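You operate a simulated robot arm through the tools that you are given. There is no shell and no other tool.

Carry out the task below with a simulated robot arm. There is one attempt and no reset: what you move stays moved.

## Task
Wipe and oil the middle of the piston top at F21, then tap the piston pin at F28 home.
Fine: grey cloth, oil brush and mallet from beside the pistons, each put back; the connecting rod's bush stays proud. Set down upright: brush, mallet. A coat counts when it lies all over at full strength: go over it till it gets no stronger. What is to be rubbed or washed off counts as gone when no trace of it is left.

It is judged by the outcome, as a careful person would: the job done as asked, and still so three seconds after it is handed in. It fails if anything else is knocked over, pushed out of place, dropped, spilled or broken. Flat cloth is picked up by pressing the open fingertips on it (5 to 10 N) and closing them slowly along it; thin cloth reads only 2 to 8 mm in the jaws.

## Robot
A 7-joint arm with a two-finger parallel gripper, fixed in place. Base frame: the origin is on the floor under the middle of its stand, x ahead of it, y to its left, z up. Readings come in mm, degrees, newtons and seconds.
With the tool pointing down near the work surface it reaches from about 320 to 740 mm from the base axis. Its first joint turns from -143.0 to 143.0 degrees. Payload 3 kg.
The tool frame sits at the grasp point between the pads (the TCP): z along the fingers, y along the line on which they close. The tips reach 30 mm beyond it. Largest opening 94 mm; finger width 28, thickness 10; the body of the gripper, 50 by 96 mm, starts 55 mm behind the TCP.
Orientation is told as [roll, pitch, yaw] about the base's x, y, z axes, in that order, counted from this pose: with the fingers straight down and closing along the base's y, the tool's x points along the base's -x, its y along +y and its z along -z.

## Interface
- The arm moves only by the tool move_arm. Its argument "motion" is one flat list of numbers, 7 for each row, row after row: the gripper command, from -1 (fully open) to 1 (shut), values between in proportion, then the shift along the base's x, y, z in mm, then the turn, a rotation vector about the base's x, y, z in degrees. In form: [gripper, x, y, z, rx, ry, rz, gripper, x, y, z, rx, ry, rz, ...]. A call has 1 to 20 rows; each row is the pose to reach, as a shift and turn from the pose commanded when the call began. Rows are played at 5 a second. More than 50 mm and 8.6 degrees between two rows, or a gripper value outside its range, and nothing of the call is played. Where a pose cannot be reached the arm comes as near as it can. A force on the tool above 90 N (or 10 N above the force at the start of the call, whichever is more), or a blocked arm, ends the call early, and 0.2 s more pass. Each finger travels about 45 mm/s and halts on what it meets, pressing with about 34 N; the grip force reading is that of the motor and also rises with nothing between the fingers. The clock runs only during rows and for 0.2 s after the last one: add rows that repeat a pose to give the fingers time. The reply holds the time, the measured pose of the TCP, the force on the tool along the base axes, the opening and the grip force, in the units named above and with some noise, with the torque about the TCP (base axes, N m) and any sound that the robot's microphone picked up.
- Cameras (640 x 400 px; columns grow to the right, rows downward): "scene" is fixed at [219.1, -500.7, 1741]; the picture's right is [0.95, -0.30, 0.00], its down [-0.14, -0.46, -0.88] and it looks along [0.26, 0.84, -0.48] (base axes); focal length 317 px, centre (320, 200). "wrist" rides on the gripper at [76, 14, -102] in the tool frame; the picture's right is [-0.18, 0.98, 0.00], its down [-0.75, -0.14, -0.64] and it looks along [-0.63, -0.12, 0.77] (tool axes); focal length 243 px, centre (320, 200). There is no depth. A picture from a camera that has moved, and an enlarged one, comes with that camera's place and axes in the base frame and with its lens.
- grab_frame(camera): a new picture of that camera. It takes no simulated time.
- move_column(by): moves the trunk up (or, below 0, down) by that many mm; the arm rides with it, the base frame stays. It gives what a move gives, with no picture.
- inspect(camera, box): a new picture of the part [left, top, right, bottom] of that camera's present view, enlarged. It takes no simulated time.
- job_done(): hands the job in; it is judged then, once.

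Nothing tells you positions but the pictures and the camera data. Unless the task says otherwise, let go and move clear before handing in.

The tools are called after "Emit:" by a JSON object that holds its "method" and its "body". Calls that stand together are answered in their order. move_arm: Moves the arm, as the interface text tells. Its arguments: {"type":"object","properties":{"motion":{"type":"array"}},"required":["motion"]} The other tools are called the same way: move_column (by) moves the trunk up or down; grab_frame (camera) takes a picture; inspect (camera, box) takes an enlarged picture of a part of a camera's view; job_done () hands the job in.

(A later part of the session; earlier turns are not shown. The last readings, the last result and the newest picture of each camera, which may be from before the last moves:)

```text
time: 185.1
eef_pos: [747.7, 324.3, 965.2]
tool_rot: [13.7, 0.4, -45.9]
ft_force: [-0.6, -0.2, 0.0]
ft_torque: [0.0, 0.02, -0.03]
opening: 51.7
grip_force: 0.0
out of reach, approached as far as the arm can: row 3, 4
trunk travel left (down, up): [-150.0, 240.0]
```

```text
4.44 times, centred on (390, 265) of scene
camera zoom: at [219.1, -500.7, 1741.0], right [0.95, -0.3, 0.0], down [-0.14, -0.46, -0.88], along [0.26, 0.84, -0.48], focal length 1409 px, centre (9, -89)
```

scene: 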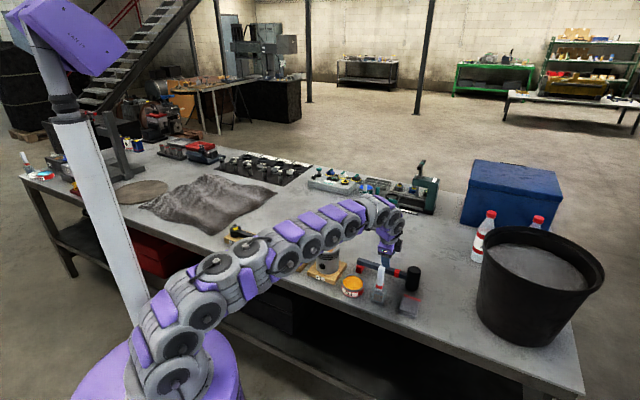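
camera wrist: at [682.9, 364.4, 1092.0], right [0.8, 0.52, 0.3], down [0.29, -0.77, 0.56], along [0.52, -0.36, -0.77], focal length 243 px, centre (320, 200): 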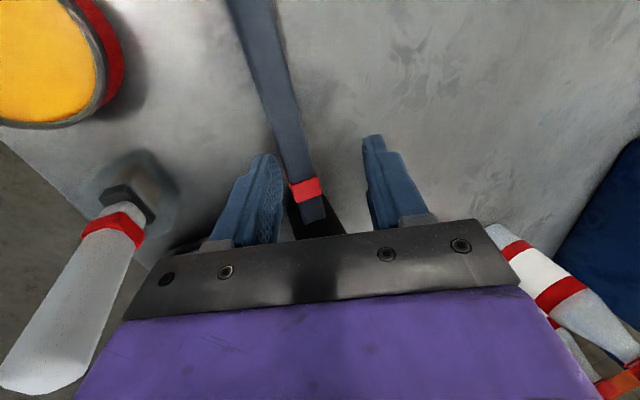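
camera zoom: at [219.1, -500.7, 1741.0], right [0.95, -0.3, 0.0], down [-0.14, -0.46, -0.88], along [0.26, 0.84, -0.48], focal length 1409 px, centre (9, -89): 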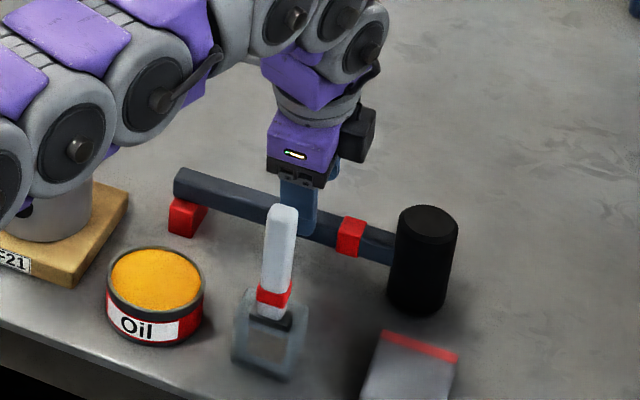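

Emit:
{"method": "move_arm", "body": {"motion": [-0.1, 3, -4, 5, 1, -1.1, 0, -0.1, 6, -8, 5, 1.4, -1.4, 0, -0.1, 9.5, -12, 0, 1.4, -1.4, 0, -0.1, 9.5, -12, 0, 1.4, -1.4, 0]}}

Emit:
{"method": "grab_frame", "body": {"camera": "wrist"}}

Emit:
{"method": "inspect", "body": {"camera": "scene", "box": [365, 235, 425, 300]}}

```text
time: 186.1
eef_pos: [751.3, 314.8, 970.8]
tool_rot: [13.8, 0.4, -45.9]
ft_force: [0.1, 0.1, 0.6]
ft_torque: [0.03, -0.01, 0.02]
opening: 51.5
grip_force: 0.0
out of reach, approached as far as the arm can: row 3, 4
trunk travel left (down, up): [-150.0, 240.0]
```

```text
taken
camera wrist: at [693.8, 361.5, 1073.3], right [0.82, 0.53, 0.23], down [0.32, -0.75, 0.58], along [0.48, -0.4, -0.78], focal length 243 px, centre (320, 200)
```

wrist: 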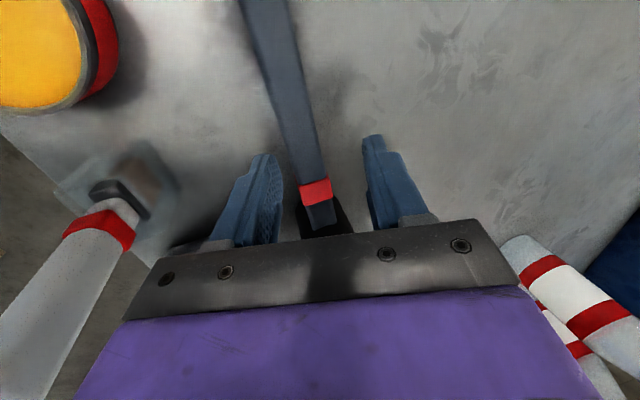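

```text
6.15 times, centred on (395, 268) of scene
camera zoom: at [219.1, -500.7, 1741.0], right [0.95, -0.3, 0.0], down [-0.14, -0.46, -0.88], along [0.26, 0.84, -0.48], focal length 1951 px, centre (-142, -215)
```

zoom: 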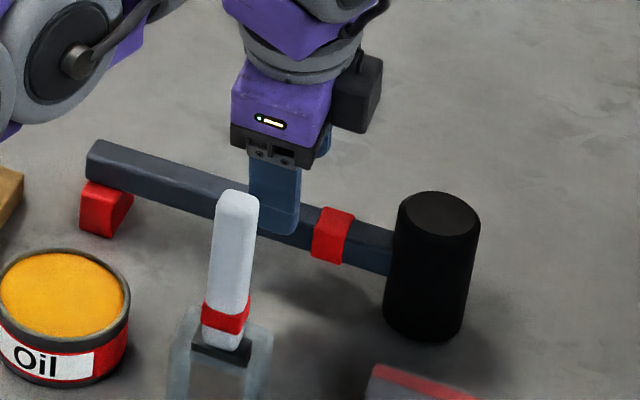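

The gripper is beside the ring at p≈92 mm from the head and lined up with the handle. I go down vertically over it.

Emit:
{"method": "move_arm", "body": {"motion": [-0.1, 0, 0, -12, 0, 0, 0, -0.1, 0.5, 0.5, -25, 0, 0, 0, -0.1, 1, 1, -36, 0, 0, 0, -0.1, 1, 1, -36, 0, 0, 0]}}

Emit:
{"method": "inspect", "body": {"camera": "scene", "box": [365, 235, 425, 300]}}

Emit:
{"method": "inspect", "body": {"camera": "wrist", "box": [220, 80, 420, 250]}}

```text
time: 187.1
eef_pos: [753.6, 315.6, 933.8]
tool_rot: [13.7, 0.4, -46.0]
ft_force: [-0.3, 0.5, 0.3]
ft_torque: [-0.01, 0.0, 0.01]
opening: 51.8
grip_force: 0.0
trunk travel left (down, up): [-150.0, 240.0]
```

```text
6.15 times, centred on (395, 268) of scene
camera zoom: at [219.1, -500.7, 1741.0], right [0.95, -0.3, 0.0], down [-0.14, -0.46, -0.88], along [0.26, 0.84, -0.48], focal length 1951 px, centre (-142, -215)
```

zoom: 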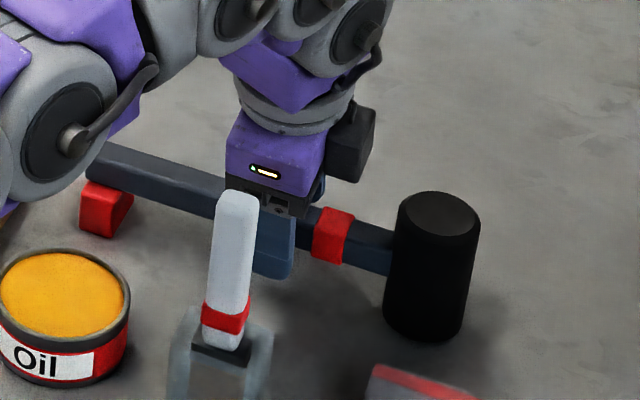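

```text
2.35 times, centred on (320, 165) of wrist
camera zoom: at [694.7, 362.3, 1036.1], right [0.82, 0.53, 0.23], down [0.32, -0.75, 0.58], along [0.48, -0.4, -0.78], focal length 571 px, centre (320, 282)
```

zoom: 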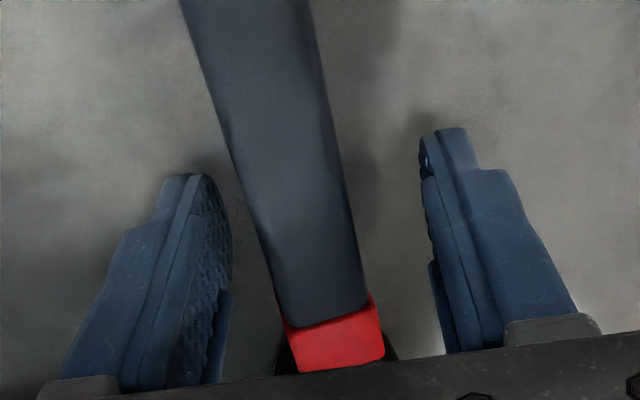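

Emit:
{"method": "move_arm", "body": {"motion": [-0.1, 0, 0, -4, 0, 0, 0, -0.1, 0, 0, -9, 0, 0, 0, -0.1, 0, 0, -9, 0, 0, 0]}}

```text
time: 187.9
eef_pos: [750.9, 314.9, 926.5]
tool_rot: [13.8, 0.3, -45.9]
ft_force: [0.3, 0.0, -0.2]
ft_torque: [0.02, -0.01, 0.0]
opening: 51.6
grip_force: 0.0
trunk travel left (down, up): [-150.0, 240.0]
```

Emit:
{"method": "move_arm", "body": {"motion": [0.1, 0, 0, 0, 0, 0, 0, 0.25, 0, 0, 0, 0, 0, 0, 0.35, 0, 0, 0, 0, 0, 0, 0.42, 0, 0, 0, 0, 0, 0, 0.46, 0, 0, 0, 0, 0, 0, 0.5, 0, 0, 0, 0, 0, 0, 0.5, 0, 0, 0, 0, 0, 0]}}

Emit:
{"method": "inspect", "body": {"camera": "scene", "box": [365, 235, 425, 300]}}

```text
time: 189.5
eef_pos: [750.7, 315.8, 926.9]
tool_rot: [13.9, 0.2, -45.9]
ft_force: [5.0, 1.6, 6.8]
ft_torque: [-0.41, -0.43, 0.52]
opening: 28.2
grip_force: 33.8
trunk travel left (down, up): [-150.0, 240.0]
```

```text
6.15 times, centred on (395, 268) of scene
camera zoom: at [219.1, -500.7, 1741.0], right [0.95, -0.3, 0.0], down [-0.14, -0.46, -0.88], along [0.26, 0.84, -0.48], focal length 1951 px, centre (-142, -215)
```

zoom: 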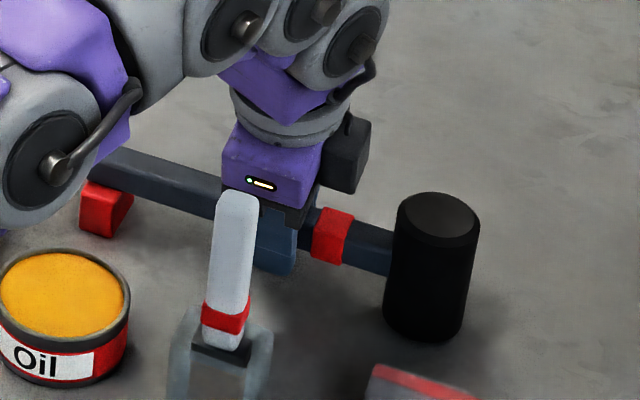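

The handle is clamped at 28 mm. I lift a little and watch how the mallet behaves.

Emit:
{"method": "move_arm", "body": {"motion": [0.6, 0, 0, 3, 0, 0, 0, 0.6, -1, -1, 8, 0, 0, 0, 0.6, -2, -2, 15, 0, 0, 0, 0.6, -2, -2, 15, 0, 0, 0]}}

Emit:
{"method": "inspect", "body": {"camera": "scene", "box": [355, 225, 425, 300]}}

Emit:
{"method": "grab_frame", "body": {"camera": "wrist"}}

```text
time: 190.5
eef_pos: [751.1, 314.4, 940.7]
tool_rot: [13.7, 0.5, -45.9]
ft_force: [-0.5, -0.5, -5.6]
ft_torque: [0.12, 0.14, 0.0]
opening: 27.6
grip_force: 34.0
trunk travel left (down, up): [-150.0, 240.0]
```

```text
5.33 times, centred on (390, 262) of scene
camera zoom: at [219.1, -500.7, 1741.0], right [0.95, -0.3, 0.0], down [-0.14, -0.46, -0.88], along [0.26, 0.84, -0.48], focal length 1691 px, centre (-53, -133)
```

zoom: 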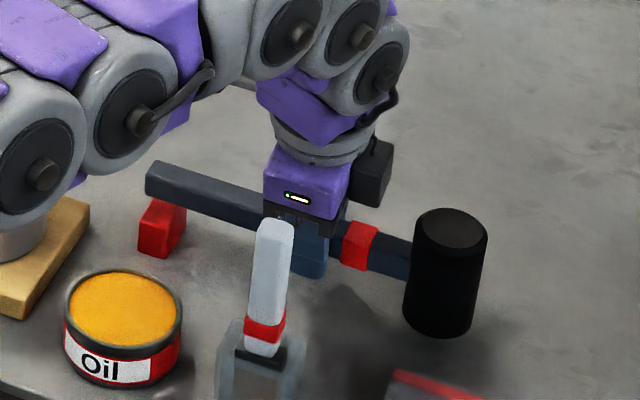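

```text
taken
camera wrist: at [691.7, 360.0, 1042.3], right [0.82, 0.53, 0.23], down [0.32, -0.75, 0.59], along [0.48, -0.4, -0.78], focal length 243 px, centre (320, 200)
```

wrist: 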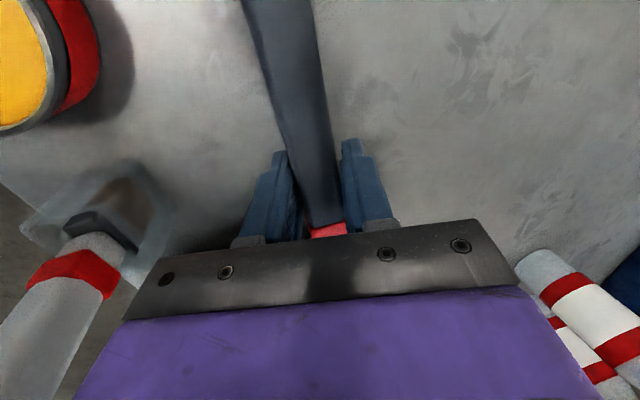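

Emit:
{"method": "inspect", "body": {"camera": "scene", "box": [360, 240, 420, 295]}}

```text
7.27 times, centred on (390, 268) of scene
camera zoom: at [219.1, -500.7, 1741.0], right [0.95, -0.3, 0.0], down [-0.14, -0.46, -0.88], along [0.26, 0.84, -0.48], focal length 2306 px, centre (-189, -291)
```

zoom: 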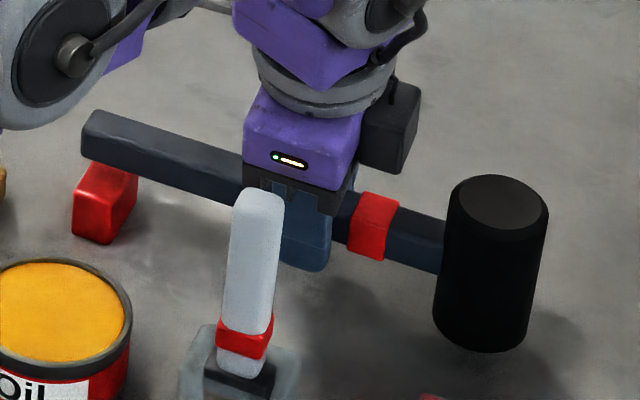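

The mallet (about 0.5 kg) hangs level in the grip; the red block stays behind, so it is a separate rest for the handle. I lift the mallet and carry it inward, high over the piston F21.

Emit:
{"method": "move_arm", "body": {"motion": [0.6, -4, 2, 20, 0, 0, 0, 0.6, -8, 4, 45, 0, 0, 0, 0.6, -14, 7, 75, 0, 0, 0, 0.6, -22, 11, 105, 0, 0, 0, 0.6, -34, 16, 135, 0, 0, 0, 0.6, -50, 24, 155, 0, 0, 0, 0.6, -72, 38, 172, 0, 0, 0, 0.6, -72, 38, 172, 0, 0, 0]}}

Emit:
{"method": "grab_frame", "body": {"camera": "scene"}}

Emit:
{"method": "grab_frame", "body": {"camera": "wrist"}}

```text
time: 192.3
eef_pos: [680.1, 351.0, 1112.3]
tool_rot: [13.7, 0.3, -46.0]
ft_force: [0.4, -0.3, -3.5]
ft_torque: [0.14, 0.09, 0.01]
opening: 27.6
grip_force: 33.7
trunk travel left (down, up): [-150.0, 240.0]
```

```text
taken
```

scene: 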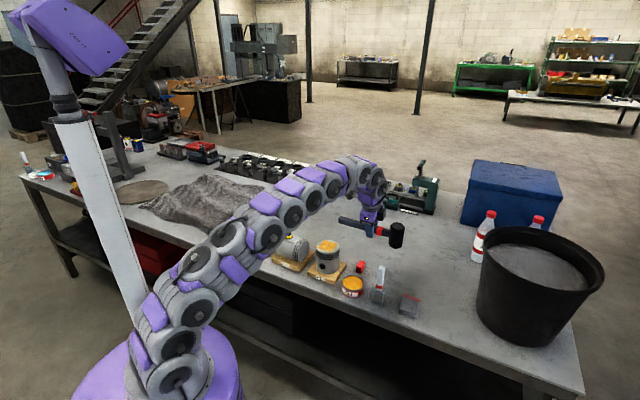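

```text
taken
camera wrist: at [621.0, 397.6, 1214.2], right [0.82, 0.53, 0.23], down [0.32, -0.75, 0.58], along [0.48, -0.4, -0.78], focal length 243 px, centre (320, 200)
```

wrist: 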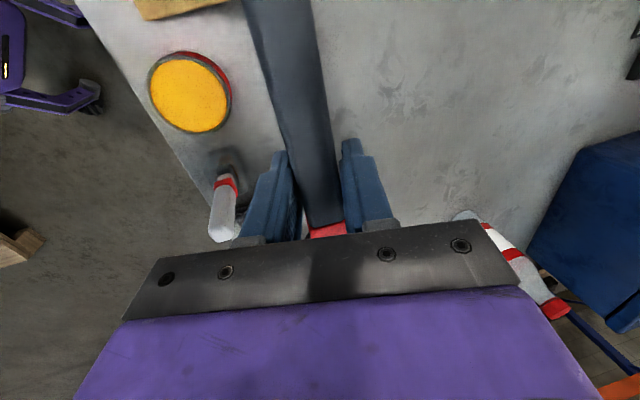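

Emit:
{"method": "inspect", "body": {"camera": "scene", "box": [325, 200, 415, 290]}}

Emit:
{"method": "inspect", "body": {"camera": "scene", "box": [220, 210, 350, 290]}}

```text
4.44 times, centred on (370, 245) of scene
camera zoom: at [219.1, -500.7, 1741.0], right [0.95, -0.3, 0.0], down [-0.14, -0.46, -0.88], along [0.26, 0.84, -0.48], focal length 1409 px, centre (98, 0)
```

zoom: 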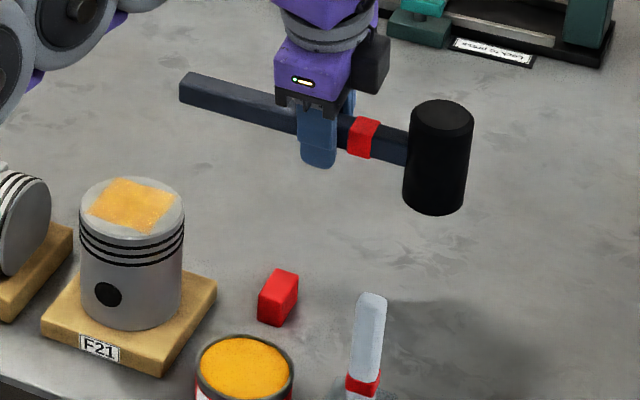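

```text
4.92 times, centred on (285, 250) of scene
camera zoom: at [219.1, -500.7, 1741.0], right [0.95, -0.3, 0.0], down [-0.14, -0.46, -0.88], along [0.26, 0.84, -0.48], focal length 1561 px, centre (492, -46)
```

zoom: 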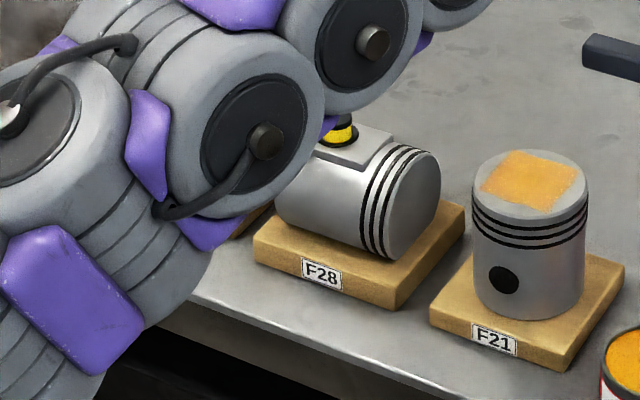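

The mallet is level and held firmly. I carry it, without turning it, to above the F28 pin.

Emit:
{"method": "move_arm", "body": {"motion": [0.6, -20, 20, 0, 0, 0, 0, 0.6, -50, 48, 2, 0, 0, 0, 0.6, -85, 78, 2, 0, 0, 0, 0.6, -120, 108, 2, 0, 0, 0, 0.6, -155, 138, 2, 0, 0, 0, 0.6, -190, 168, 2, 0, 0, 0, 0.6, -190, 168, 2, 0, 0, 0]}}

Emit:
{"method": "grab_frame", "body": {"camera": "scene"}}

Emit:
{"method": "grab_frame", "body": {"camera": "wrist"}}

```text
time: 193.9
eef_pos: [488.5, 518.8, 1114.1]
tool_rot: [13.8, 0.4, -46.0]
ft_force: [0.2, -0.6, -4.7]
ft_torque: [0.13, 0.13, 0.0]
opening: 27.4
grip_force: 33.9
trunk travel left (down, up): [-150.0, 240.0]
```

```text
taken
```

scene: 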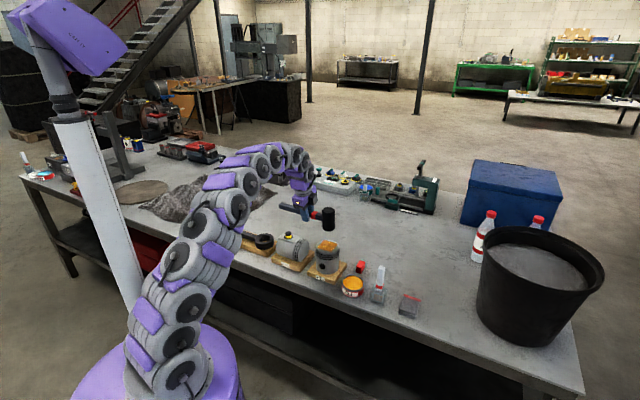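

```text
taken
camera wrist: at [429.6, 564.9, 1216.6], right [0.82, 0.53, 0.23], down [0.32, -0.75, 0.58], along [0.48, -0.4, -0.78], focal length 243 px, centre (320, 200)
```

wrist: 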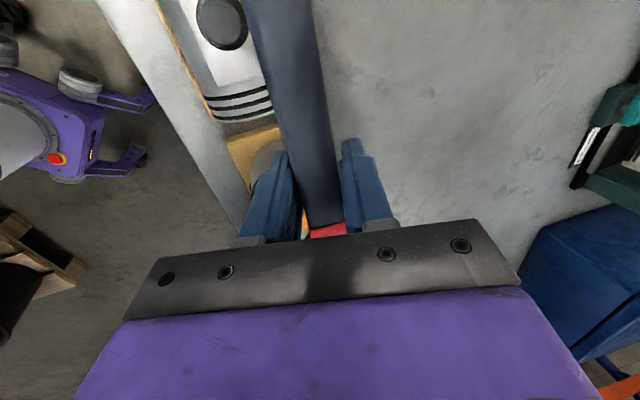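

Emit:
{"method": "move_arm", "body": {"motion": [0.6, -30, 23, 0, 0, 0, 0, 0.6, -60, 46, 0, 0, 0, 0, 0.6, -95, 73, 0, 0, 0, 0, 0.6, -120, 93, 0, 0, 0, 0, 0.6, -135.5, 105, 0, 0, 0, 0, 0.6, -135.5, 105, 0, 0, 0, 0]}}

Emit:
{"method": "grab_frame", "body": {"camera": "scene"}}

Emit:
{"method": "inspect", "body": {"camera": "scene", "box": [230, 170, 350, 280]}}

Emit:
{"method": "grab_frame", "body": {"camera": "wrist"}}

```text
time: 195.3
eef_pos: [353.5, 624.4, 1114.1]
tool_rot: [13.9, 0.4, -46.1]
ft_force: [-0.4, -0.2, -3.4]
ft_torque: [0.13, 0.11, 0.01]
opening: 27.3
grip_force: 34.0
trunk travel left (down, up): [-150.0, 240.0]
```

```text
taken
```

scene: 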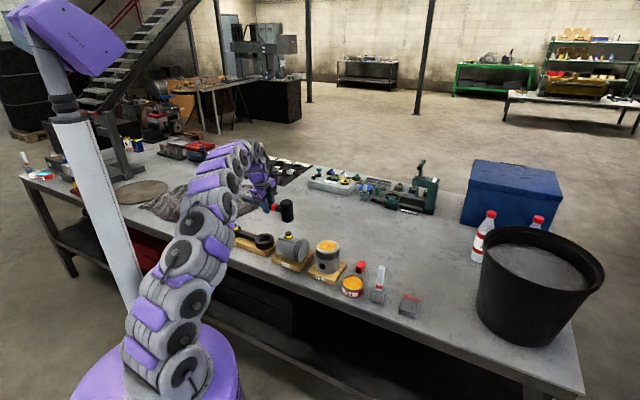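

```text
3.64 times, centred on (290, 225) of scene
camera zoom: at [219.1, -500.7, 1741.0], right [0.95, -0.3, 0.0], down [-0.14, -0.46, -0.88], along [0.26, 0.84, -0.48], focal length 1153 px, centre (429, 109)
```

zoom: 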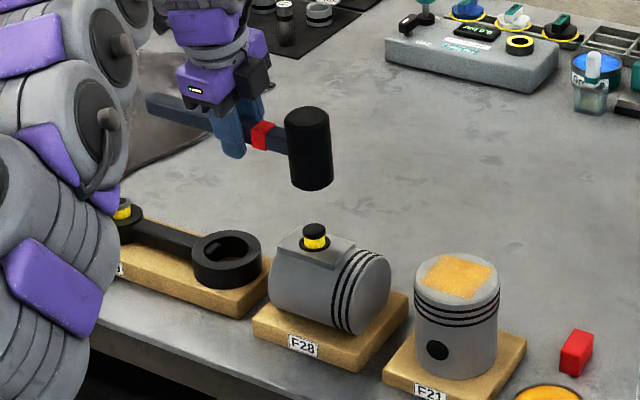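

```text
taken
camera wrist: at [294.3, 671.2, 1216.6], right [0.82, 0.53, 0.23], down [0.32, -0.75, 0.58], along [0.48, -0.4, -0.78], focal length 243 px, centre (320, 200)
```

wrist: 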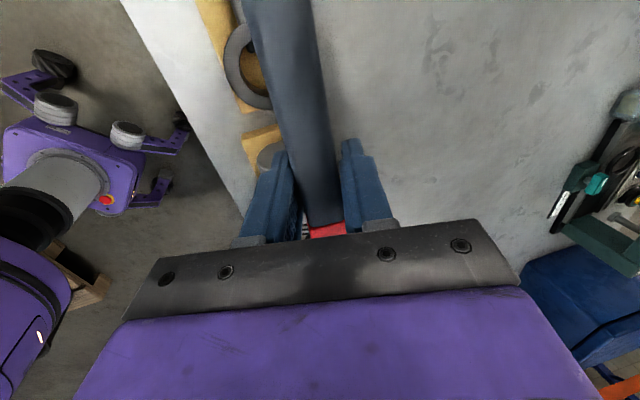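

The head's lower face is right above the pin by both my figures and the picture. I lower it slowly to just above the pin.

Emit:
{"method": "move_arm", "body": {"motion": [0.7, 0, 0, -20, 0, 0, 0, 0.7, 0, 0, -40, 0, 0, 0, 0.7, 0, 0, -52, 0, 0, 0, 0.7, 0, 0, -52, 0, 0, 0]}}

Emit:
{"method": "inspect", "body": {"camera": "scene", "box": [260, 195, 320, 255]}}

```text
time: 196.3
eef_pos: [351.9, 624.9, 1061.2]
tool_rot: [13.8, 0.5, -45.8]
ft_force: [0.0, -0.7, -3.7]
ft_torque: [0.14, 0.09, -0.02]
opening: 27.7
grip_force: 34.0
trunk travel left (down, up): [-150.0, 240.0]
```

```text
6.67 times, centred on (290, 225) of scene
camera zoom: at [219.1, -500.7, 1741.0], right [0.95, -0.3, 0.0], down [-0.14, -0.46, -0.88], along [0.26, 0.84, -0.48], focal length 2114 px, centre (520, 33)
```

zoom: 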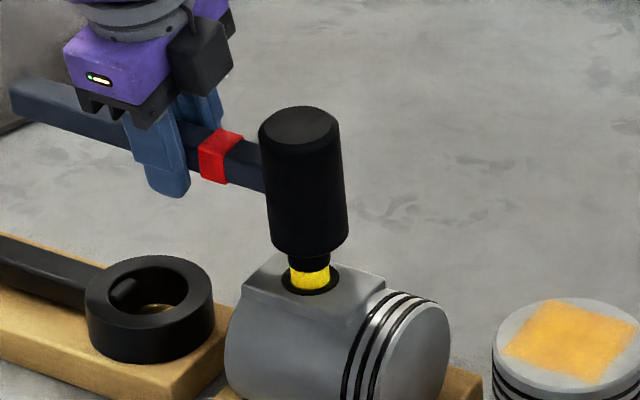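

Emit:
{"method": "move_arm", "body": {"motion": [0.7, 0, 0, -3, 0, 0, 0, 0.7, 0, 0, -6, 0, 0, 0, 0.7, 0, 0, -8, 0, 0, 0, 0.7, 0, 0, -8, 0, 0, 0]}}

```text
time: 197.3
eef_pos: [352.3, 624.4, 1055.7]
tool_rot: [13.9, 0.4, -45.9]
ft_force: [-2.1, 2.9, 12.1]
ft_torque: [-1.02, -0.63, -0.02]
opening: 27.4
grip_force: 34.6
trunk travel left (down, up): [-150.0, 240.0]
```

The head touches the pin near z 1056 and the grip holds the load. I look, then back off for a tap.

Emit:
{"method": "inspect", "body": {"camera": "scene", "box": [260, 195, 320, 255]}}

Emit:
{"method": "move_arm", "body": {"motion": [0.7, 0, 0, 10, 0, 0, 0, 0.7, 0, 0, 22, 0, 0, 0, 0.7, 0, 0, 22, 0, 0, 0]}}

```text
6.67 times, centred on (290, 225) of scene
camera zoom: at [219.1, -500.7, 1741.0], right [0.95, -0.3, 0.0], down [-0.14, -0.46, -0.88], along [0.26, 0.84, -0.48], focal length 2114 px, centre (520, 33)
```

zoom: 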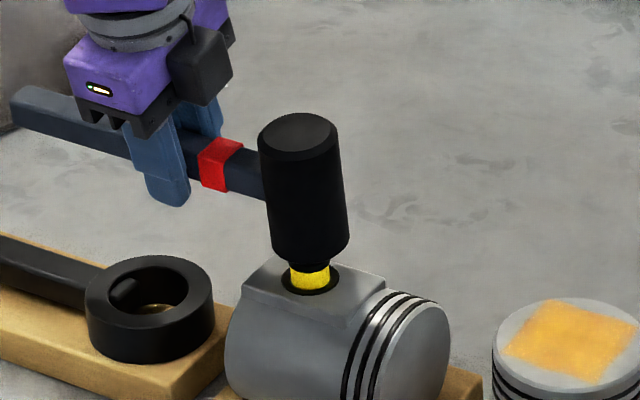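

```text
time: 198.1
eef_pos: [352.2, 623.4, 1077.0]
tool_rot: [13.8, 0.3, -46.0]
ft_force: [0.4, 0.9, -4.2]
ft_torque: [0.13, 0.15, 0.01]
opening: 27.4
grip_force: 34.5
trunk travel left (down, up): [-150.0, 240.0]
```

Emit:
{"method": "move_arm", "body": {"motion": [0.8, 0, 0, -25, 0, 0, 0, 0.8, 0, 0, 0, 0, 0, 0, 0.8, 0, 0, 0, 0, 0, 0]}}

Emit:
{"method": "inspect", "body": {"camera": "scene", "box": [260, 195, 320, 255]}}

```text
time: 198.9
eef_pos: [353.4, 624.9, 1075.8]
tool_rot: [13.8, 0.4, -46.0]
ft_force: [0.2, 0.3, -3.5]
ft_torque: [0.13, 0.18, -0.02]
opening: 27.3
grip_force: 33.8
trunk travel left (down, up): [-150.0, 240.0]
```

```text
6.67 times, centred on (290, 225) of scene
camera zoom: at [219.1, -500.7, 1741.0], right [0.95, -0.3, 0.0], down [-0.14, -0.46, -0.88], along [0.26, 0.84, -0.48], focal length 2114 px, centre (520, 33)
```

zoom: 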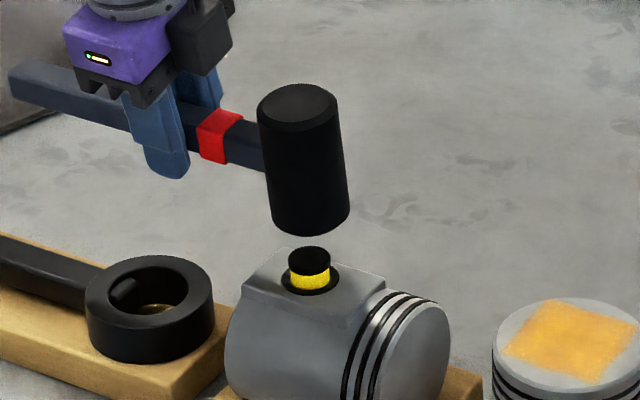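

No movement of the pin yet. I strike with more speed.

Emit:
{"method": "move_arm", "body": {"motion": [0.8, 0, 0, 15, 0, 0, 0, 0.8, 0, 0, 15, 0, 0, 0, 0.8, 0, 0, -10, 0, 0, 0, 0.8, 0, 0, -35, 0, 0, 0, 0.8, 0, 0, 0, 0, 0, 0, 0.8, 0, 0, 0, 0, 0, 0]}}

Emit:
{"method": "inspect", "body": {"camera": "scene", "box": [260, 195, 320, 255]}}

```text
time: 200.3
eef_pos: [352.6, 624.9, 1075.1]
tool_rot: [13.6, 0.4, -46.0]
ft_force: [0.0, 0.2, -3.6]
ft_torque: [0.14, 0.11, -0.02]
opening: 27.4
grip_force: 33.9
trunk travel left (down, up): [-150.0, 240.0]
```

```text
6.67 times, centred on (290, 225) of scene
camera zoom: at [219.1, -500.7, 1741.0], right [0.95, -0.3, 0.0], down [-0.14, -0.46, -0.88], along [0.26, 0.84, -0.48], focal length 2114 px, centre (520, 33)
```

zoom: 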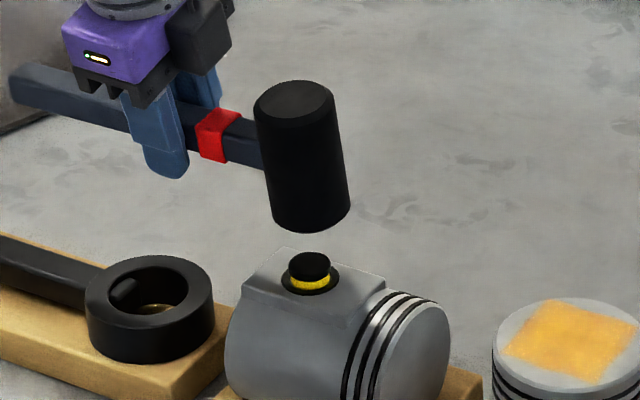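

The tap drove the pin in by several millimetres; the yellow band is narrower. Another tap.

Emit:
{"method": "move_arm", "body": {"motion": [0.8, 0, 0, 15, 0, 0, 0, 0.8, 0, 0, 15, 0, 0, 0, 0.8, 0, 0, -10, 0, 0, 0, 0.8, 0, 0, -36, 0, 0, 0, 0.8, 0, 0, 0, 0, 0, 0, 0.8, 0, 0, 0, 0, 0, 0]}}

Emit:
{"method": "inspect", "body": {"camera": "scene", "box": [260, 195, 320, 255]}}

```text
time: 201.7
eef_pos: [352.8, 622.8, 1077.1]
tool_rot: [13.9, 0.4, -45.9]
ft_force: [-0.1, -0.1, -3.7]
ft_torque: [0.12, 0.12, 0.01]
opening: 27.0
grip_force: 33.5
trunk travel left (down, up): [-150.0, 240.0]
```

```text
6.67 times, centred on (290, 225) of scene
camera zoom: at [219.1, -500.7, 1741.0], right [0.95, -0.3, 0.0], down [-0.14, -0.46, -0.88], along [0.26, 0.84, -0.48], focal length 2114 px, centre (520, 33)
```

zoom: 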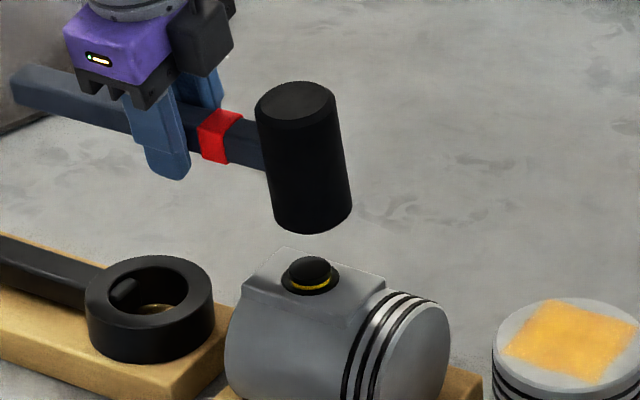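

Only a thin yellow line is left. One more tap.

Emit:
{"method": "move_arm", "body": {"motion": [0.8, 0, 0, 15, 0, 0, 0, 0.8, 0, 0, 15, 0, 0, 0, 0.8, 0, 0, -12, 0, 0, 0, 0.8, 0, 0, -39, 0, 0, 0, 0.8, 0, 0, 0, 0, 0, 0, 0.8, 0, 0, 0, 0, 0, 0]}}

Emit:
{"method": "inspect", "body": {"camera": "scene", "box": [260, 195, 320, 255]}}

```text
time: 203.1
eef_pos: [352.7, 625.0, 1076.7]
tool_rot: [13.9, 0.5, -46.0]
ft_force: [0.2, -0.1, -4.4]
ft_torque: [0.1, 0.14, 0.03]
opening: 26.8
grip_force: 33.4
trunk travel left (down, up): [-150.0, 240.0]
```

```text
6.67 times, centred on (290, 225) of scene
camera zoom: at [219.1, -500.7, 1741.0], right [0.95, -0.3, 0.0], down [-0.14, -0.46, -0.88], along [0.26, 0.84, -0.48], focal length 2114 px, centre (520, 33)
```

zoom: 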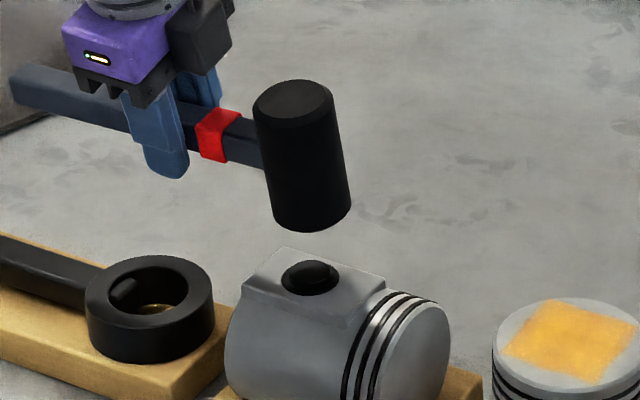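

Emit:
{"method": "inspect", "body": {"camera": "scene", "box": [280, 228, 302, 244]}}

```text
16.00 times, centred on (291, 236) of scene
camera zoom: at [219.1, -500.7, 1741.0], right [0.95, -0.3, 0.0], down [-0.14, -0.46, -0.88], along [0.26, 0.84, -0.48], focal length 5073 px, centre (784, -376)
```

zoom: 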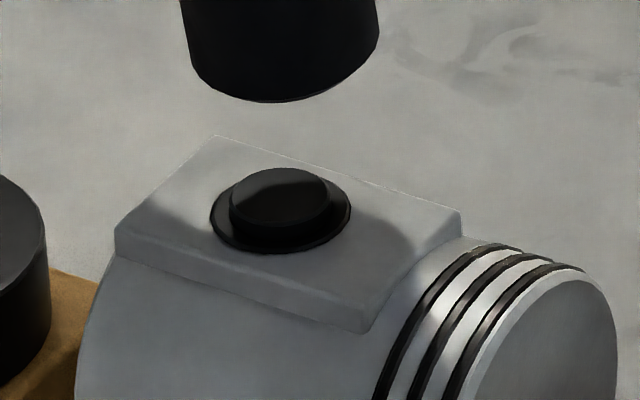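

The yellow band is gone. I tap once more to see whether it still moves; if not, it is home.

Emit:
{"method": "move_arm", "body": {"motion": [0.8, 0, 0, 12, 0, 0, 0, 0.8, 0, 0, 12, 0, 0, 0, 0.8, 0, 0, -16, 0, 0, 0, 0.8, 0, 0, -44, 0, 0, 0, 0.8, 0, 0, 0, 0, 0, 0, 0.8, 0, 0, 0, 0, 0, 0]}}

Emit:
{"method": "inspect", "body": {"camera": "scene", "box": [280, 228, 302, 244]}}

Emit:
{"method": "inspect", "body": {"camera": "scene", "box": [260, 195, 320, 255]}}

```text
time: 204.5
eef_pos: [351.5, 622.9, 1076.4]
tool_rot: [13.8, 0.5, -45.9]
ft_force: [0.9, 0.5, -4.4]
ft_torque: [0.13, 0.1, -0.01]
opening: 27.1
grip_force: 33.8
trunk travel left (down, up): [-150.0, 240.0]
```

```text
16.00 times, centred on (291, 236) of scene
camera zoom: at [219.1, -500.7, 1741.0], right [0.95, -0.3, 0.0], down [-0.14, -0.46, -0.88], along [0.26, 0.84, -0.48], focal length 5073 px, centre (784, -376)
```

zoom: 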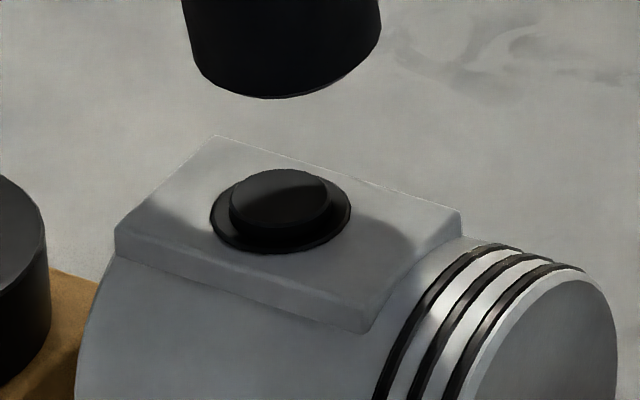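

```text
6.67 times, centred on (290, 225) of scene
camera zoom: at [219.1, -500.7, 1741.0], right [0.95, -0.3, 0.0], down [-0.14, -0.46, -0.88], along [0.26, 0.84, -0.48], focal length 2114 px, centre (520, 33)
```

zoom: 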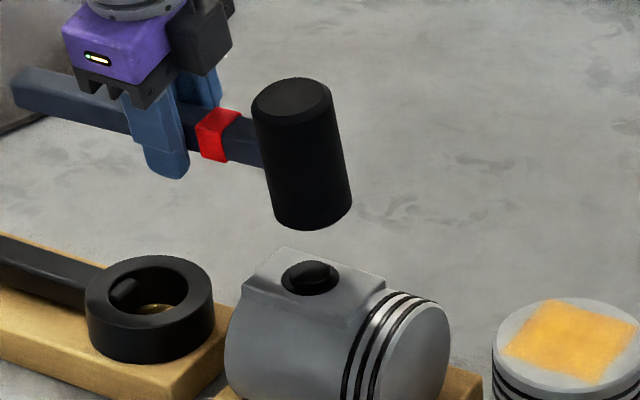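

The cap barely moved. A firmer tap to be sure it is seated.

Emit:
{"method": "move_arm", "body": {"motion": [0.8, 0, 0, 20, 0, 0, 0, 0.8, 0, 0, 30, 0, 0, 0, 0.8, 0, 0, 30, 0, 0, 0, 0.8, 0, 0, -8, 0, 0, 0, 0.8, 0, 0, -48, 0, 0, 0, 0.8, 0, 0, 0, 0, 0, 0, 0.8, 0, 0, 0, 0, 0, 0]}}

Emit:
{"method": "inspect", "body": {"camera": "scene", "box": [280, 228, 302, 244]}}

Emit:
{"method": "inspect", "body": {"camera": "scene", "box": [260, 195, 320, 255]}}

```text
time: 206.1
eef_pos: [353.4, 622.8, 1077.7]
tool_rot: [13.7, 0.4, -46.1]
ft_force: [1.1, -0.6, -4.1]
ft_torque: [0.14, 0.13, -0.02]
opening: 26.5
grip_force: 34.5
trunk travel left (down, up): [-150.0, 240.0]
```

```text
16.00 times, centred on (291, 236) of scene
camera zoom: at [219.1, -500.7, 1741.0], right [0.95, -0.3, 0.0], down [-0.14, -0.46, -0.88], along [0.26, 0.84, -0.48], focal length 5073 px, centre (784, -376)
```

zoom: 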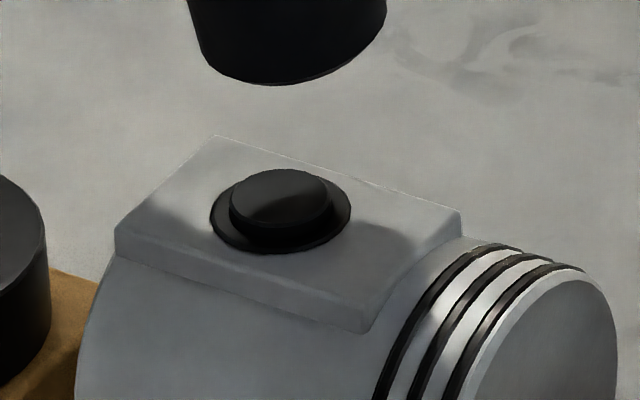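

```text
6.67 times, centred on (290, 225) of scene
camera zoom: at [219.1, -500.7, 1741.0], right [0.95, -0.3, 0.0], down [-0.14, -0.46, -0.88], along [0.26, 0.84, -0.48], focal length 2114 px, centre (520, 33)
```

zoom: 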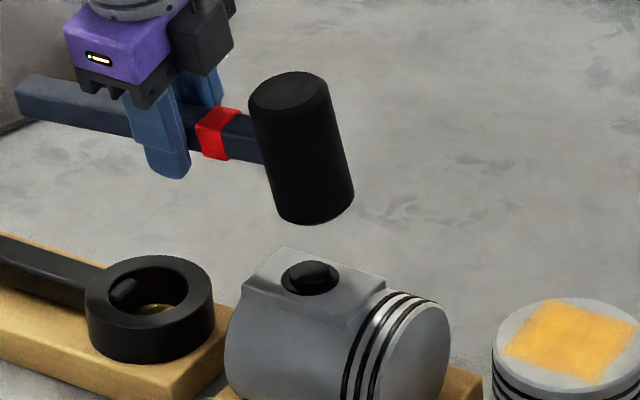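

The pin no longer moves however hard I strike: it is home. The mallet has turned a few degrees in the grip, head up. I rise, tip the gripper to level it, and look.

Emit:
{"method": "move_arm", "body": {"motion": [0.8, 0, 0, 20, 0, 0, 0, 0.8, 0, 0, 37, 2.2, 2.1, 0, 0.8, 0, 0, 37, 4.3, 4.2, 0, 0.8, 0, 0, 37, 4.3, 4.2, 0]}}

Emit:
{"method": "inspect", "body": {"camera": "scene", "box": [240, 180, 310, 240]}}

Emit:
{"method": "inspect", "body": {"camera": "scene", "box": [220, 205, 320, 275]}}

```text
time: 207.1
eef_pos: [352.9, 625.1, 1114.5]
tool_rot: [13.8, 6.4, -45.9]
ft_force: [-0.7, 0.1, -4.1]
ft_torque: [0.17, 0.09, 0.03]
opening: 26.6
grip_force: 33.4
trunk travel left (down, up): [-150.0, 240.0]
```

```text
6.67 times, centred on (275, 210) of scene
camera zoom: at [219.1, -500.7, 1741.0], right [0.95, -0.3, 0.0], down [-0.14, -0.46, -0.88], along [0.26, 0.84, -0.48], focal length 2114 px, centre (620, 133)
```

zoom: 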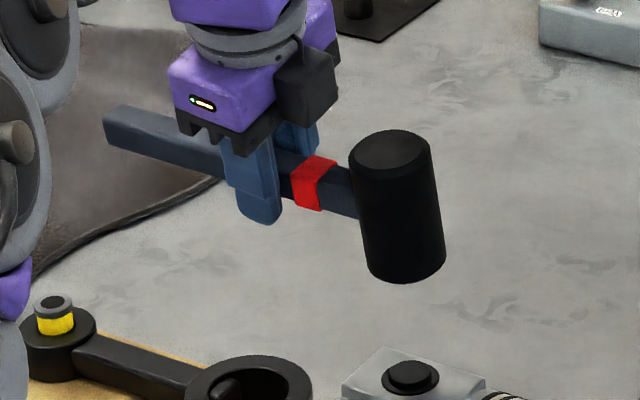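

```text
5.71 times, centred on (270, 240) of scene
camera zoom: at [219.1, -500.7, 1741.0], right [0.95, -0.3, 0.0], down [-0.14, -0.46, -0.88], along [0.26, 0.84, -0.48], focal length 1812 px, centre (606, -29)
```

zoom: 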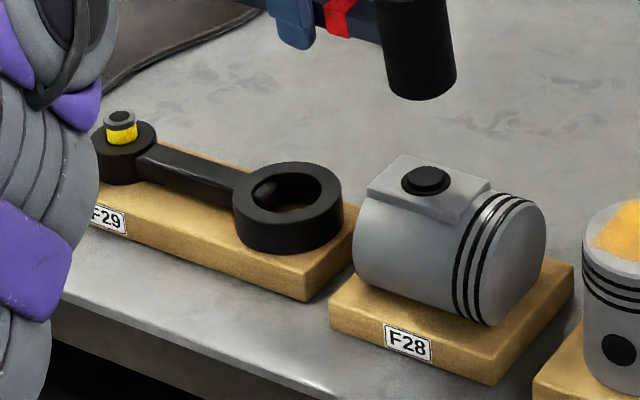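

The mallet is nearly level; 4° more. The bush at F29 is untouched. Then I carry the mallet back along the same way.

Emit:
{"method": "move_arm", "body": {"motion": [0.8, 15, -12, 0, 1.5, 1.4, 0, 0.8, 40, -31, 0, 2.9, 2.8, 0, 0.8, 75, -58, 0, 2.9, 2.8, 0, 0.8, 105, -82, 0, 2.9, 2.8, 0, 0.8, 135.5, -105, 0, 2.9, 2.8, 0, 0.8, 135.5, -105, 0, 2.9, 2.8, 0]}}

Emit:
{"method": "inspect", "body": {"camera": "scene", "box": [280, 180, 350, 240]}}

```text
time: 208.5
eef_pos: [488.6, 520.0, 1114.1]
tool_rot: [13.7, 10.4, -46.0]
ft_force: [0.3, -0.2, -3.6]
ft_torque: [0.14, 0.11, 0.03]
opening: 26.7
grip_force: 34.7
trunk travel left (down, up): [-150.0, 240.0]
```

```text
6.67 times, centred on (315, 210) of scene
camera zoom: at [219.1, -500.7, 1741.0], right [0.95, -0.3, 0.0], down [-0.14, -0.46, -0.88], along [0.26, 0.84, -0.48], focal length 2114 px, centre (353, 133)
```

zoom: 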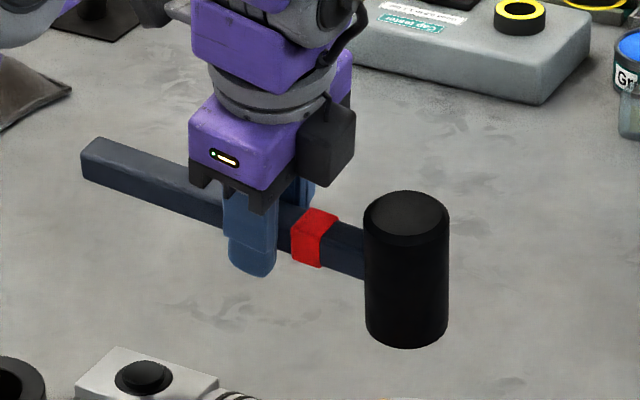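

Level now. I carry on to above the mallet's place.

Emit:
{"method": "move_arm", "body": {"motion": [0.8, 30, -27, 0, 0, 0, 0, 0.8, 65, -57, 0, 0, 0, 0, 0.8, 100, -87, 0, 0, 0, 0, 0.8, 135, -117, 0, 0, 0, 0, 0.8, 165, -145, 0, 0, 0, 0, 0.8, 191.5, -168, 0, 0, 0, 0, 0.8, 191.5, -168, 0, 0, 0, 0]}}

Emit:
{"method": "grab_frame", "body": {"camera": "scene"}}

Emit:
{"method": "inspect", "body": {"camera": "scene", "box": [335, 255, 405, 305]}}

```text
time: 210.1
eef_pos: [679.0, 350.6, 1115.1]
tool_rot: [13.8, 10.4, -45.9]
ft_force: [0.5, 0.1, -4.1]
ft_torque: [0.13, 0.13, -0.01]
opening: 26.6
grip_force: 34.2
trunk travel left (down, up): [-150.0, 240.0]
```

```text
taken
```

scene: 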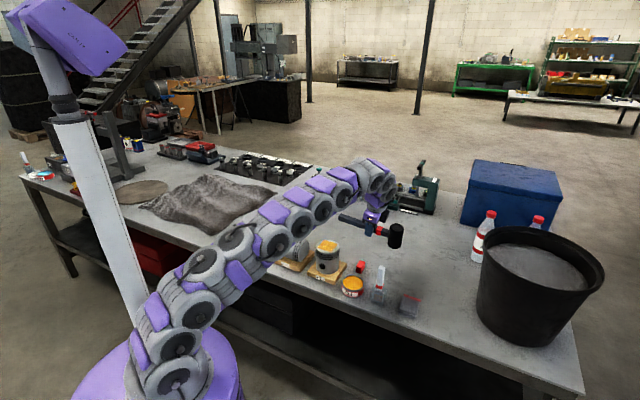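

```text
8.00 times, centred on (370, 280) of scene
camera zoom: at [219.1, -500.7, 1741.0], right [0.95, -0.3, 0.0], down [-0.14, -0.46, -0.88], along [0.26, 0.84, -0.48], focal length 2536 px, centre (-80, -440)
```

zoom: 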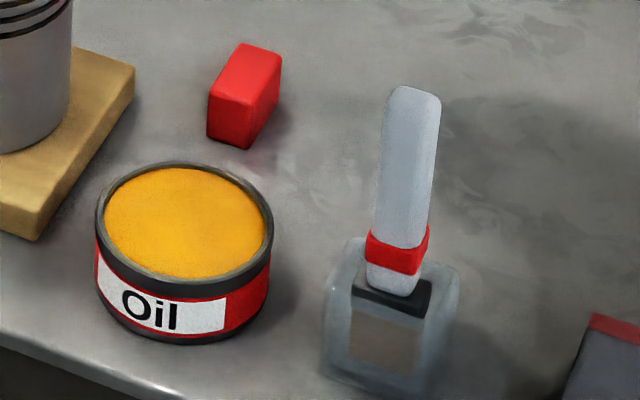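

The red rest block is where it was. I bring the mallet down toward its place.

Emit:
{"method": "move_arm", "body": {"motion": [0.8, 22, -14, -17, 0, 0, 0, 0.8, 38, -22, -37, 0, 0, 0, 0.8, 50, -27, -67, 0, 0, 0, 0.8, 58, -31, -97, 0, 0, 0, 0.8, 64, -34, -127, 0, 0, 0, 0.8, 68, -35.5, -150, 0, 0, 0, 0.8, 71.5, -36, -162, 0, 0, 0, 0.8, 71.5, -36, -162, 0, 0, 0]}}

Emit:
{"method": "inspect", "body": {"camera": "scene", "box": [350, 230, 430, 300]}}

Emit:
{"method": "grab_frame", "body": {"camera": "wrist"}}

```text
time: 211.9
eef_pos: [739.9, 308.1, 969.0]
tool_rot: [13.7, 10.6, -45.8]
ft_force: [0.4, -0.1, -4.8]
ft_torque: [0.12, 0.13, -0.03]
opening: 26.8
grip_force: 34.1
out of reach, approached as far as the arm can: row 3, 4, 5, 6, 7, 8
trunk travel left (down, up): [-150.0, 240.0]
```

```text
5.71 times, centred on (390, 265) of scene
camera zoom: at [219.1, -500.7, 1741.0], right [0.95, -0.3, 0.0], down [-0.14, -0.46, -0.88], along [0.26, 0.84, -0.48], focal length 1812 px, centre (-80, -171)
```

zoom: 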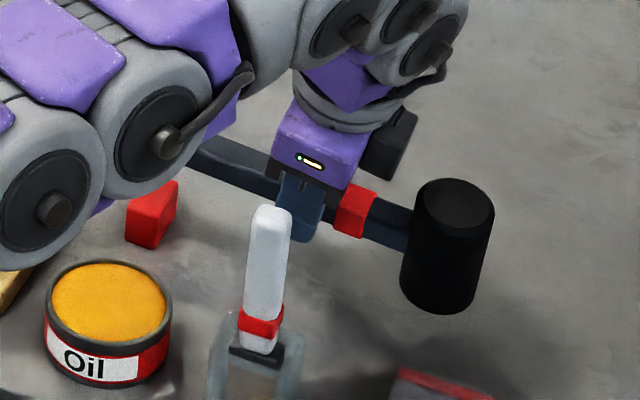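

```text
taken
camera wrist: at [694.4, 340.7, 1083.8], right [0.84, 0.5, 0.2], down [0.38, -0.81, 0.44], along [0.38, -0.3, -0.87], focal length 243 px, centre (320, 200)
```

wrist: 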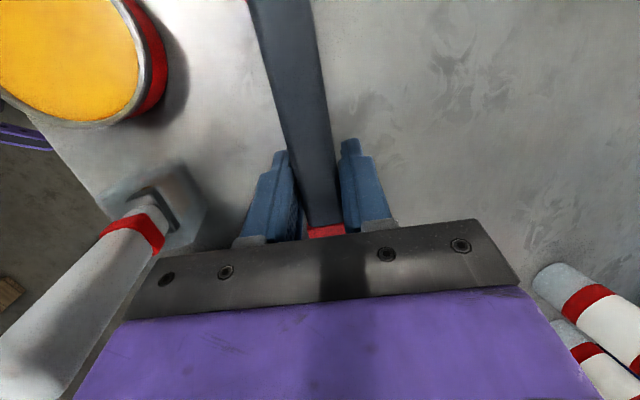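

Levelling the mallet cost about 12 mm of reach. A little more outward lean (4°) gets it back; the mallet will only be 4° off while it is set down.

Emit:
{"method": "move_arm", "body": {"motion": [0.8, 0, 0, 0, 1.4, -1.45, 0, 0.8, 0, 0, 0, 2.8, -2.9, 0, 0.8, 5, 3, -6, 2.8, -2.9, 0, 0.8, 10.5, 6.5, -14, 2.8, -2.9, 0, 0.8, 10.5, 6.5, -14, 2.8, -2.9, 0]}}

Emit:
{"method": "inspect", "body": {"camera": "scene", "box": [350, 230, 430, 300]}}

```text
time: 213.1
eef_pos: [748.4, 313.7, 957.1]
tool_rot: [17.8, 10.4, -45.3]
ft_force: [0.0, -1.0, -3.9]
ft_torque: [0.11, 0.1, 0.02]
opening: 26.7
grip_force: 34.0
trunk travel left (down, up): [-150.0, 240.0]
```

```text
5.71 times, centred on (390, 265) of scene
camera zoom: at [219.1, -500.7, 1741.0], right [0.95, -0.3, 0.0], down [-0.14, -0.46, -0.88], along [0.26, 0.84, -0.48], focal length 1812 px, centre (-80, -171)
```

zoom: 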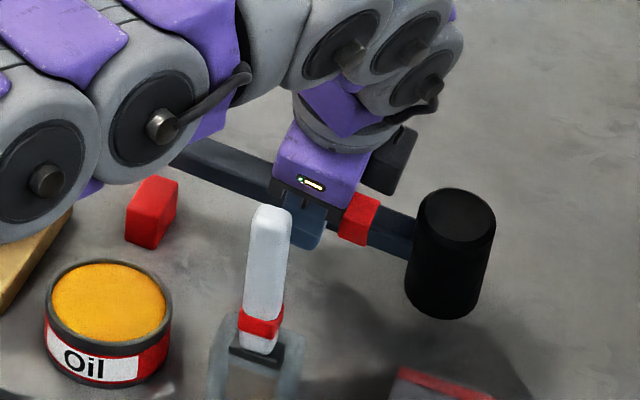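

Emit:
{"method": "move_arm", "body": {"motion": [0.8, 1, 0.7, -8, 0, 0, 0, 0.8, 2, 1.5, -18, 0, 0, 0, 0.8, 2, 1.5, -18, 0, 0, 0]}}

Emit:
{"method": "inspect", "body": {"camera": "scene", "box": [350, 240, 430, 300]}}

Emit:
{"method": "grab_frame", "body": {"camera": "wrist"}}

```text
time: 213.9
eef_pos: [752.4, 316.2, 936.9]
tool_rot: [17.9, 10.4, -45.1]
ft_force: [0.2, 0.9, -3.2]
ft_torque: [0.12, 0.13, 0.04]
opening: 26.7
grip_force: 33.9
trunk travel left (down, up): [-150.0, 240.0]
```

```text
6.67 times, centred on (390, 270) of scene
camera zoom: at [219.1, -500.7, 1741.0], right [0.95, -0.3, 0.0], down [-0.14, -0.46, -0.88], along [0.26, 0.84, -0.48], focal length 2114 px, centre (-147, -267)
```

zoom: 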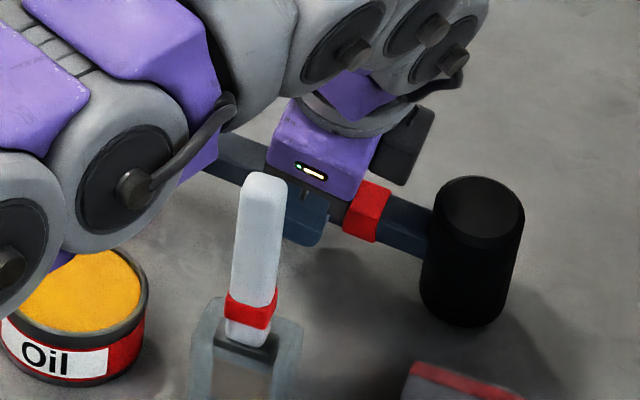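

```text
taken
camera wrist: at [700.4, 342.7, 1050.0], right [0.83, 0.49, 0.26], down [0.36, -0.83, 0.42], along [0.43, -0.26, -0.87], focal length 243 px, centre (320, 200)
```

wrist: 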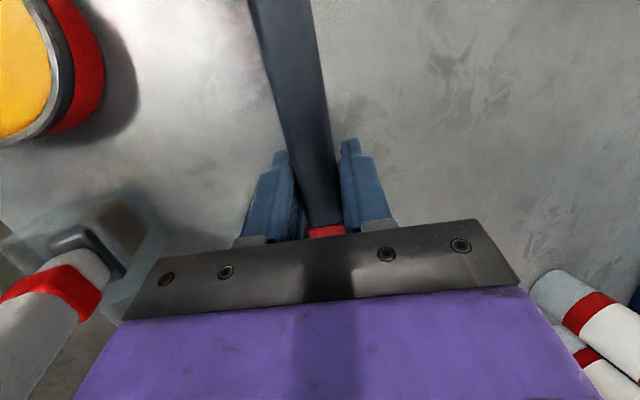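

Emit:
{"method": "move_arm", "body": {"motion": [0.8, 0, 0, -3, 0, 0, 0, 0.8, 0, 0, -5, 0, 0, 0, 0.8, 0, 0, -5, 0, 0, 0]}}

```text
time: 214.7
eef_pos: [748.3, 315.3, 934.9]
tool_rot: [18.0, 10.3, -45.2]
ft_force: [2.3, 2.9, 11.1]
ft_torque: [-0.9, -0.83, 0.38]
opening: 26.8
grip_force: 33.6
trunk travel left (down, up): [-150.0, 240.0]
```

The head touches the bench early: I over-levelled by about 4°. I back up slightly, take that out, and lower again.

Emit:
{"method": "move_arm", "body": {"motion": [0.8, 0, 0, 5, 0, 0, 0, 0.8, 0, 0, 6, -1.4, -1.4, 0, 0.8, 0, 0, 6, -2.9, -2.8, 0, 0.8, 0, 0, 6, -2.9, -2.8, 0]}}

Emit:
{"method": "inspect", "body": {"camera": "scene", "box": [350, 240, 430, 300]}}

```text
time: 215.7
eef_pos: [749.5, 315.0, 937.7]
tool_rot: [17.7, 6.4, -45.2]
ft_force: [0.1, 1.0, -3.0]
ft_torque: [0.12, 0.11, 0.04]
opening: 26.4
grip_force: 33.9
trunk travel left (down, up): [-150.0, 240.0]
```

```text
6.67 times, centred on (390, 270) of scene
camera zoom: at [219.1, -500.7, 1741.0], right [0.95, -0.3, 0.0], down [-0.14, -0.46, -0.88], along [0.26, 0.84, -0.48], focal length 2114 px, centre (-147, -267)
```

zoom: 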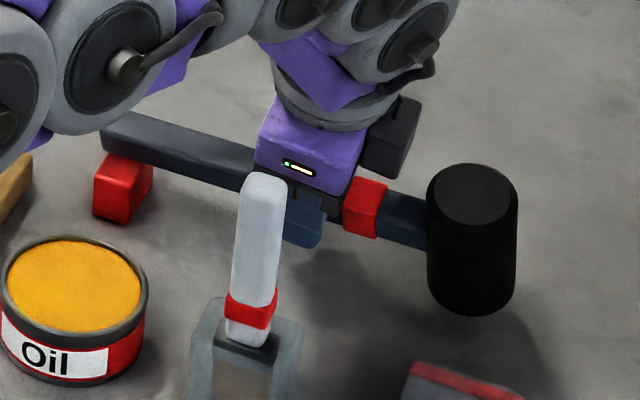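

Pressing turned the mallet head-up in the grip instead. I level it again and look before lowering.

Emit:
{"method": "move_arm", "body": {"motion": [0.8, 0, 0, 5, 0, 0, 0, 0.8, 0, 0, 6, 2.9, 2.8, 0, 0.8, 0, 0, 6, 5, 4.9, 0, 0.8, 0, 0, 6, 5, 4.9, 0]}}

Emit:
{"method": "inspect", "body": {"camera": "scene", "box": [350, 240, 430, 300]}}

```text
time: 216.7
eef_pos: [741.1, 310.1, 944.1]
tool_rot: [17.8, 13.4, -45.1]
ft_force: [0.6, -0.3, -5.2]
ft_torque: [0.09, 0.16, 0.02]
opening: 26.1
grip_force: 34.2
out of reach, approached as far as the arm can: row 3, 4
trunk travel left (down, up): [-150.0, 240.0]
```

```text
6.67 times, centred on (390, 270) of scene
camera zoom: at [219.1, -500.7, 1741.0], right [0.95, -0.3, 0.0], down [-0.14, -0.46, -0.88], along [0.26, 0.84, -0.48], focal length 2114 px, centre (-147, -267)
```

zoom: 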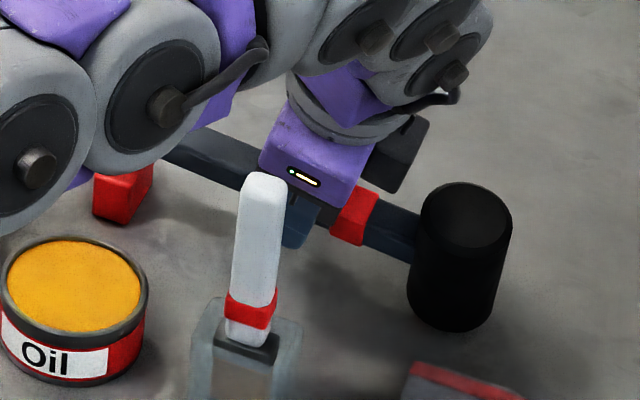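

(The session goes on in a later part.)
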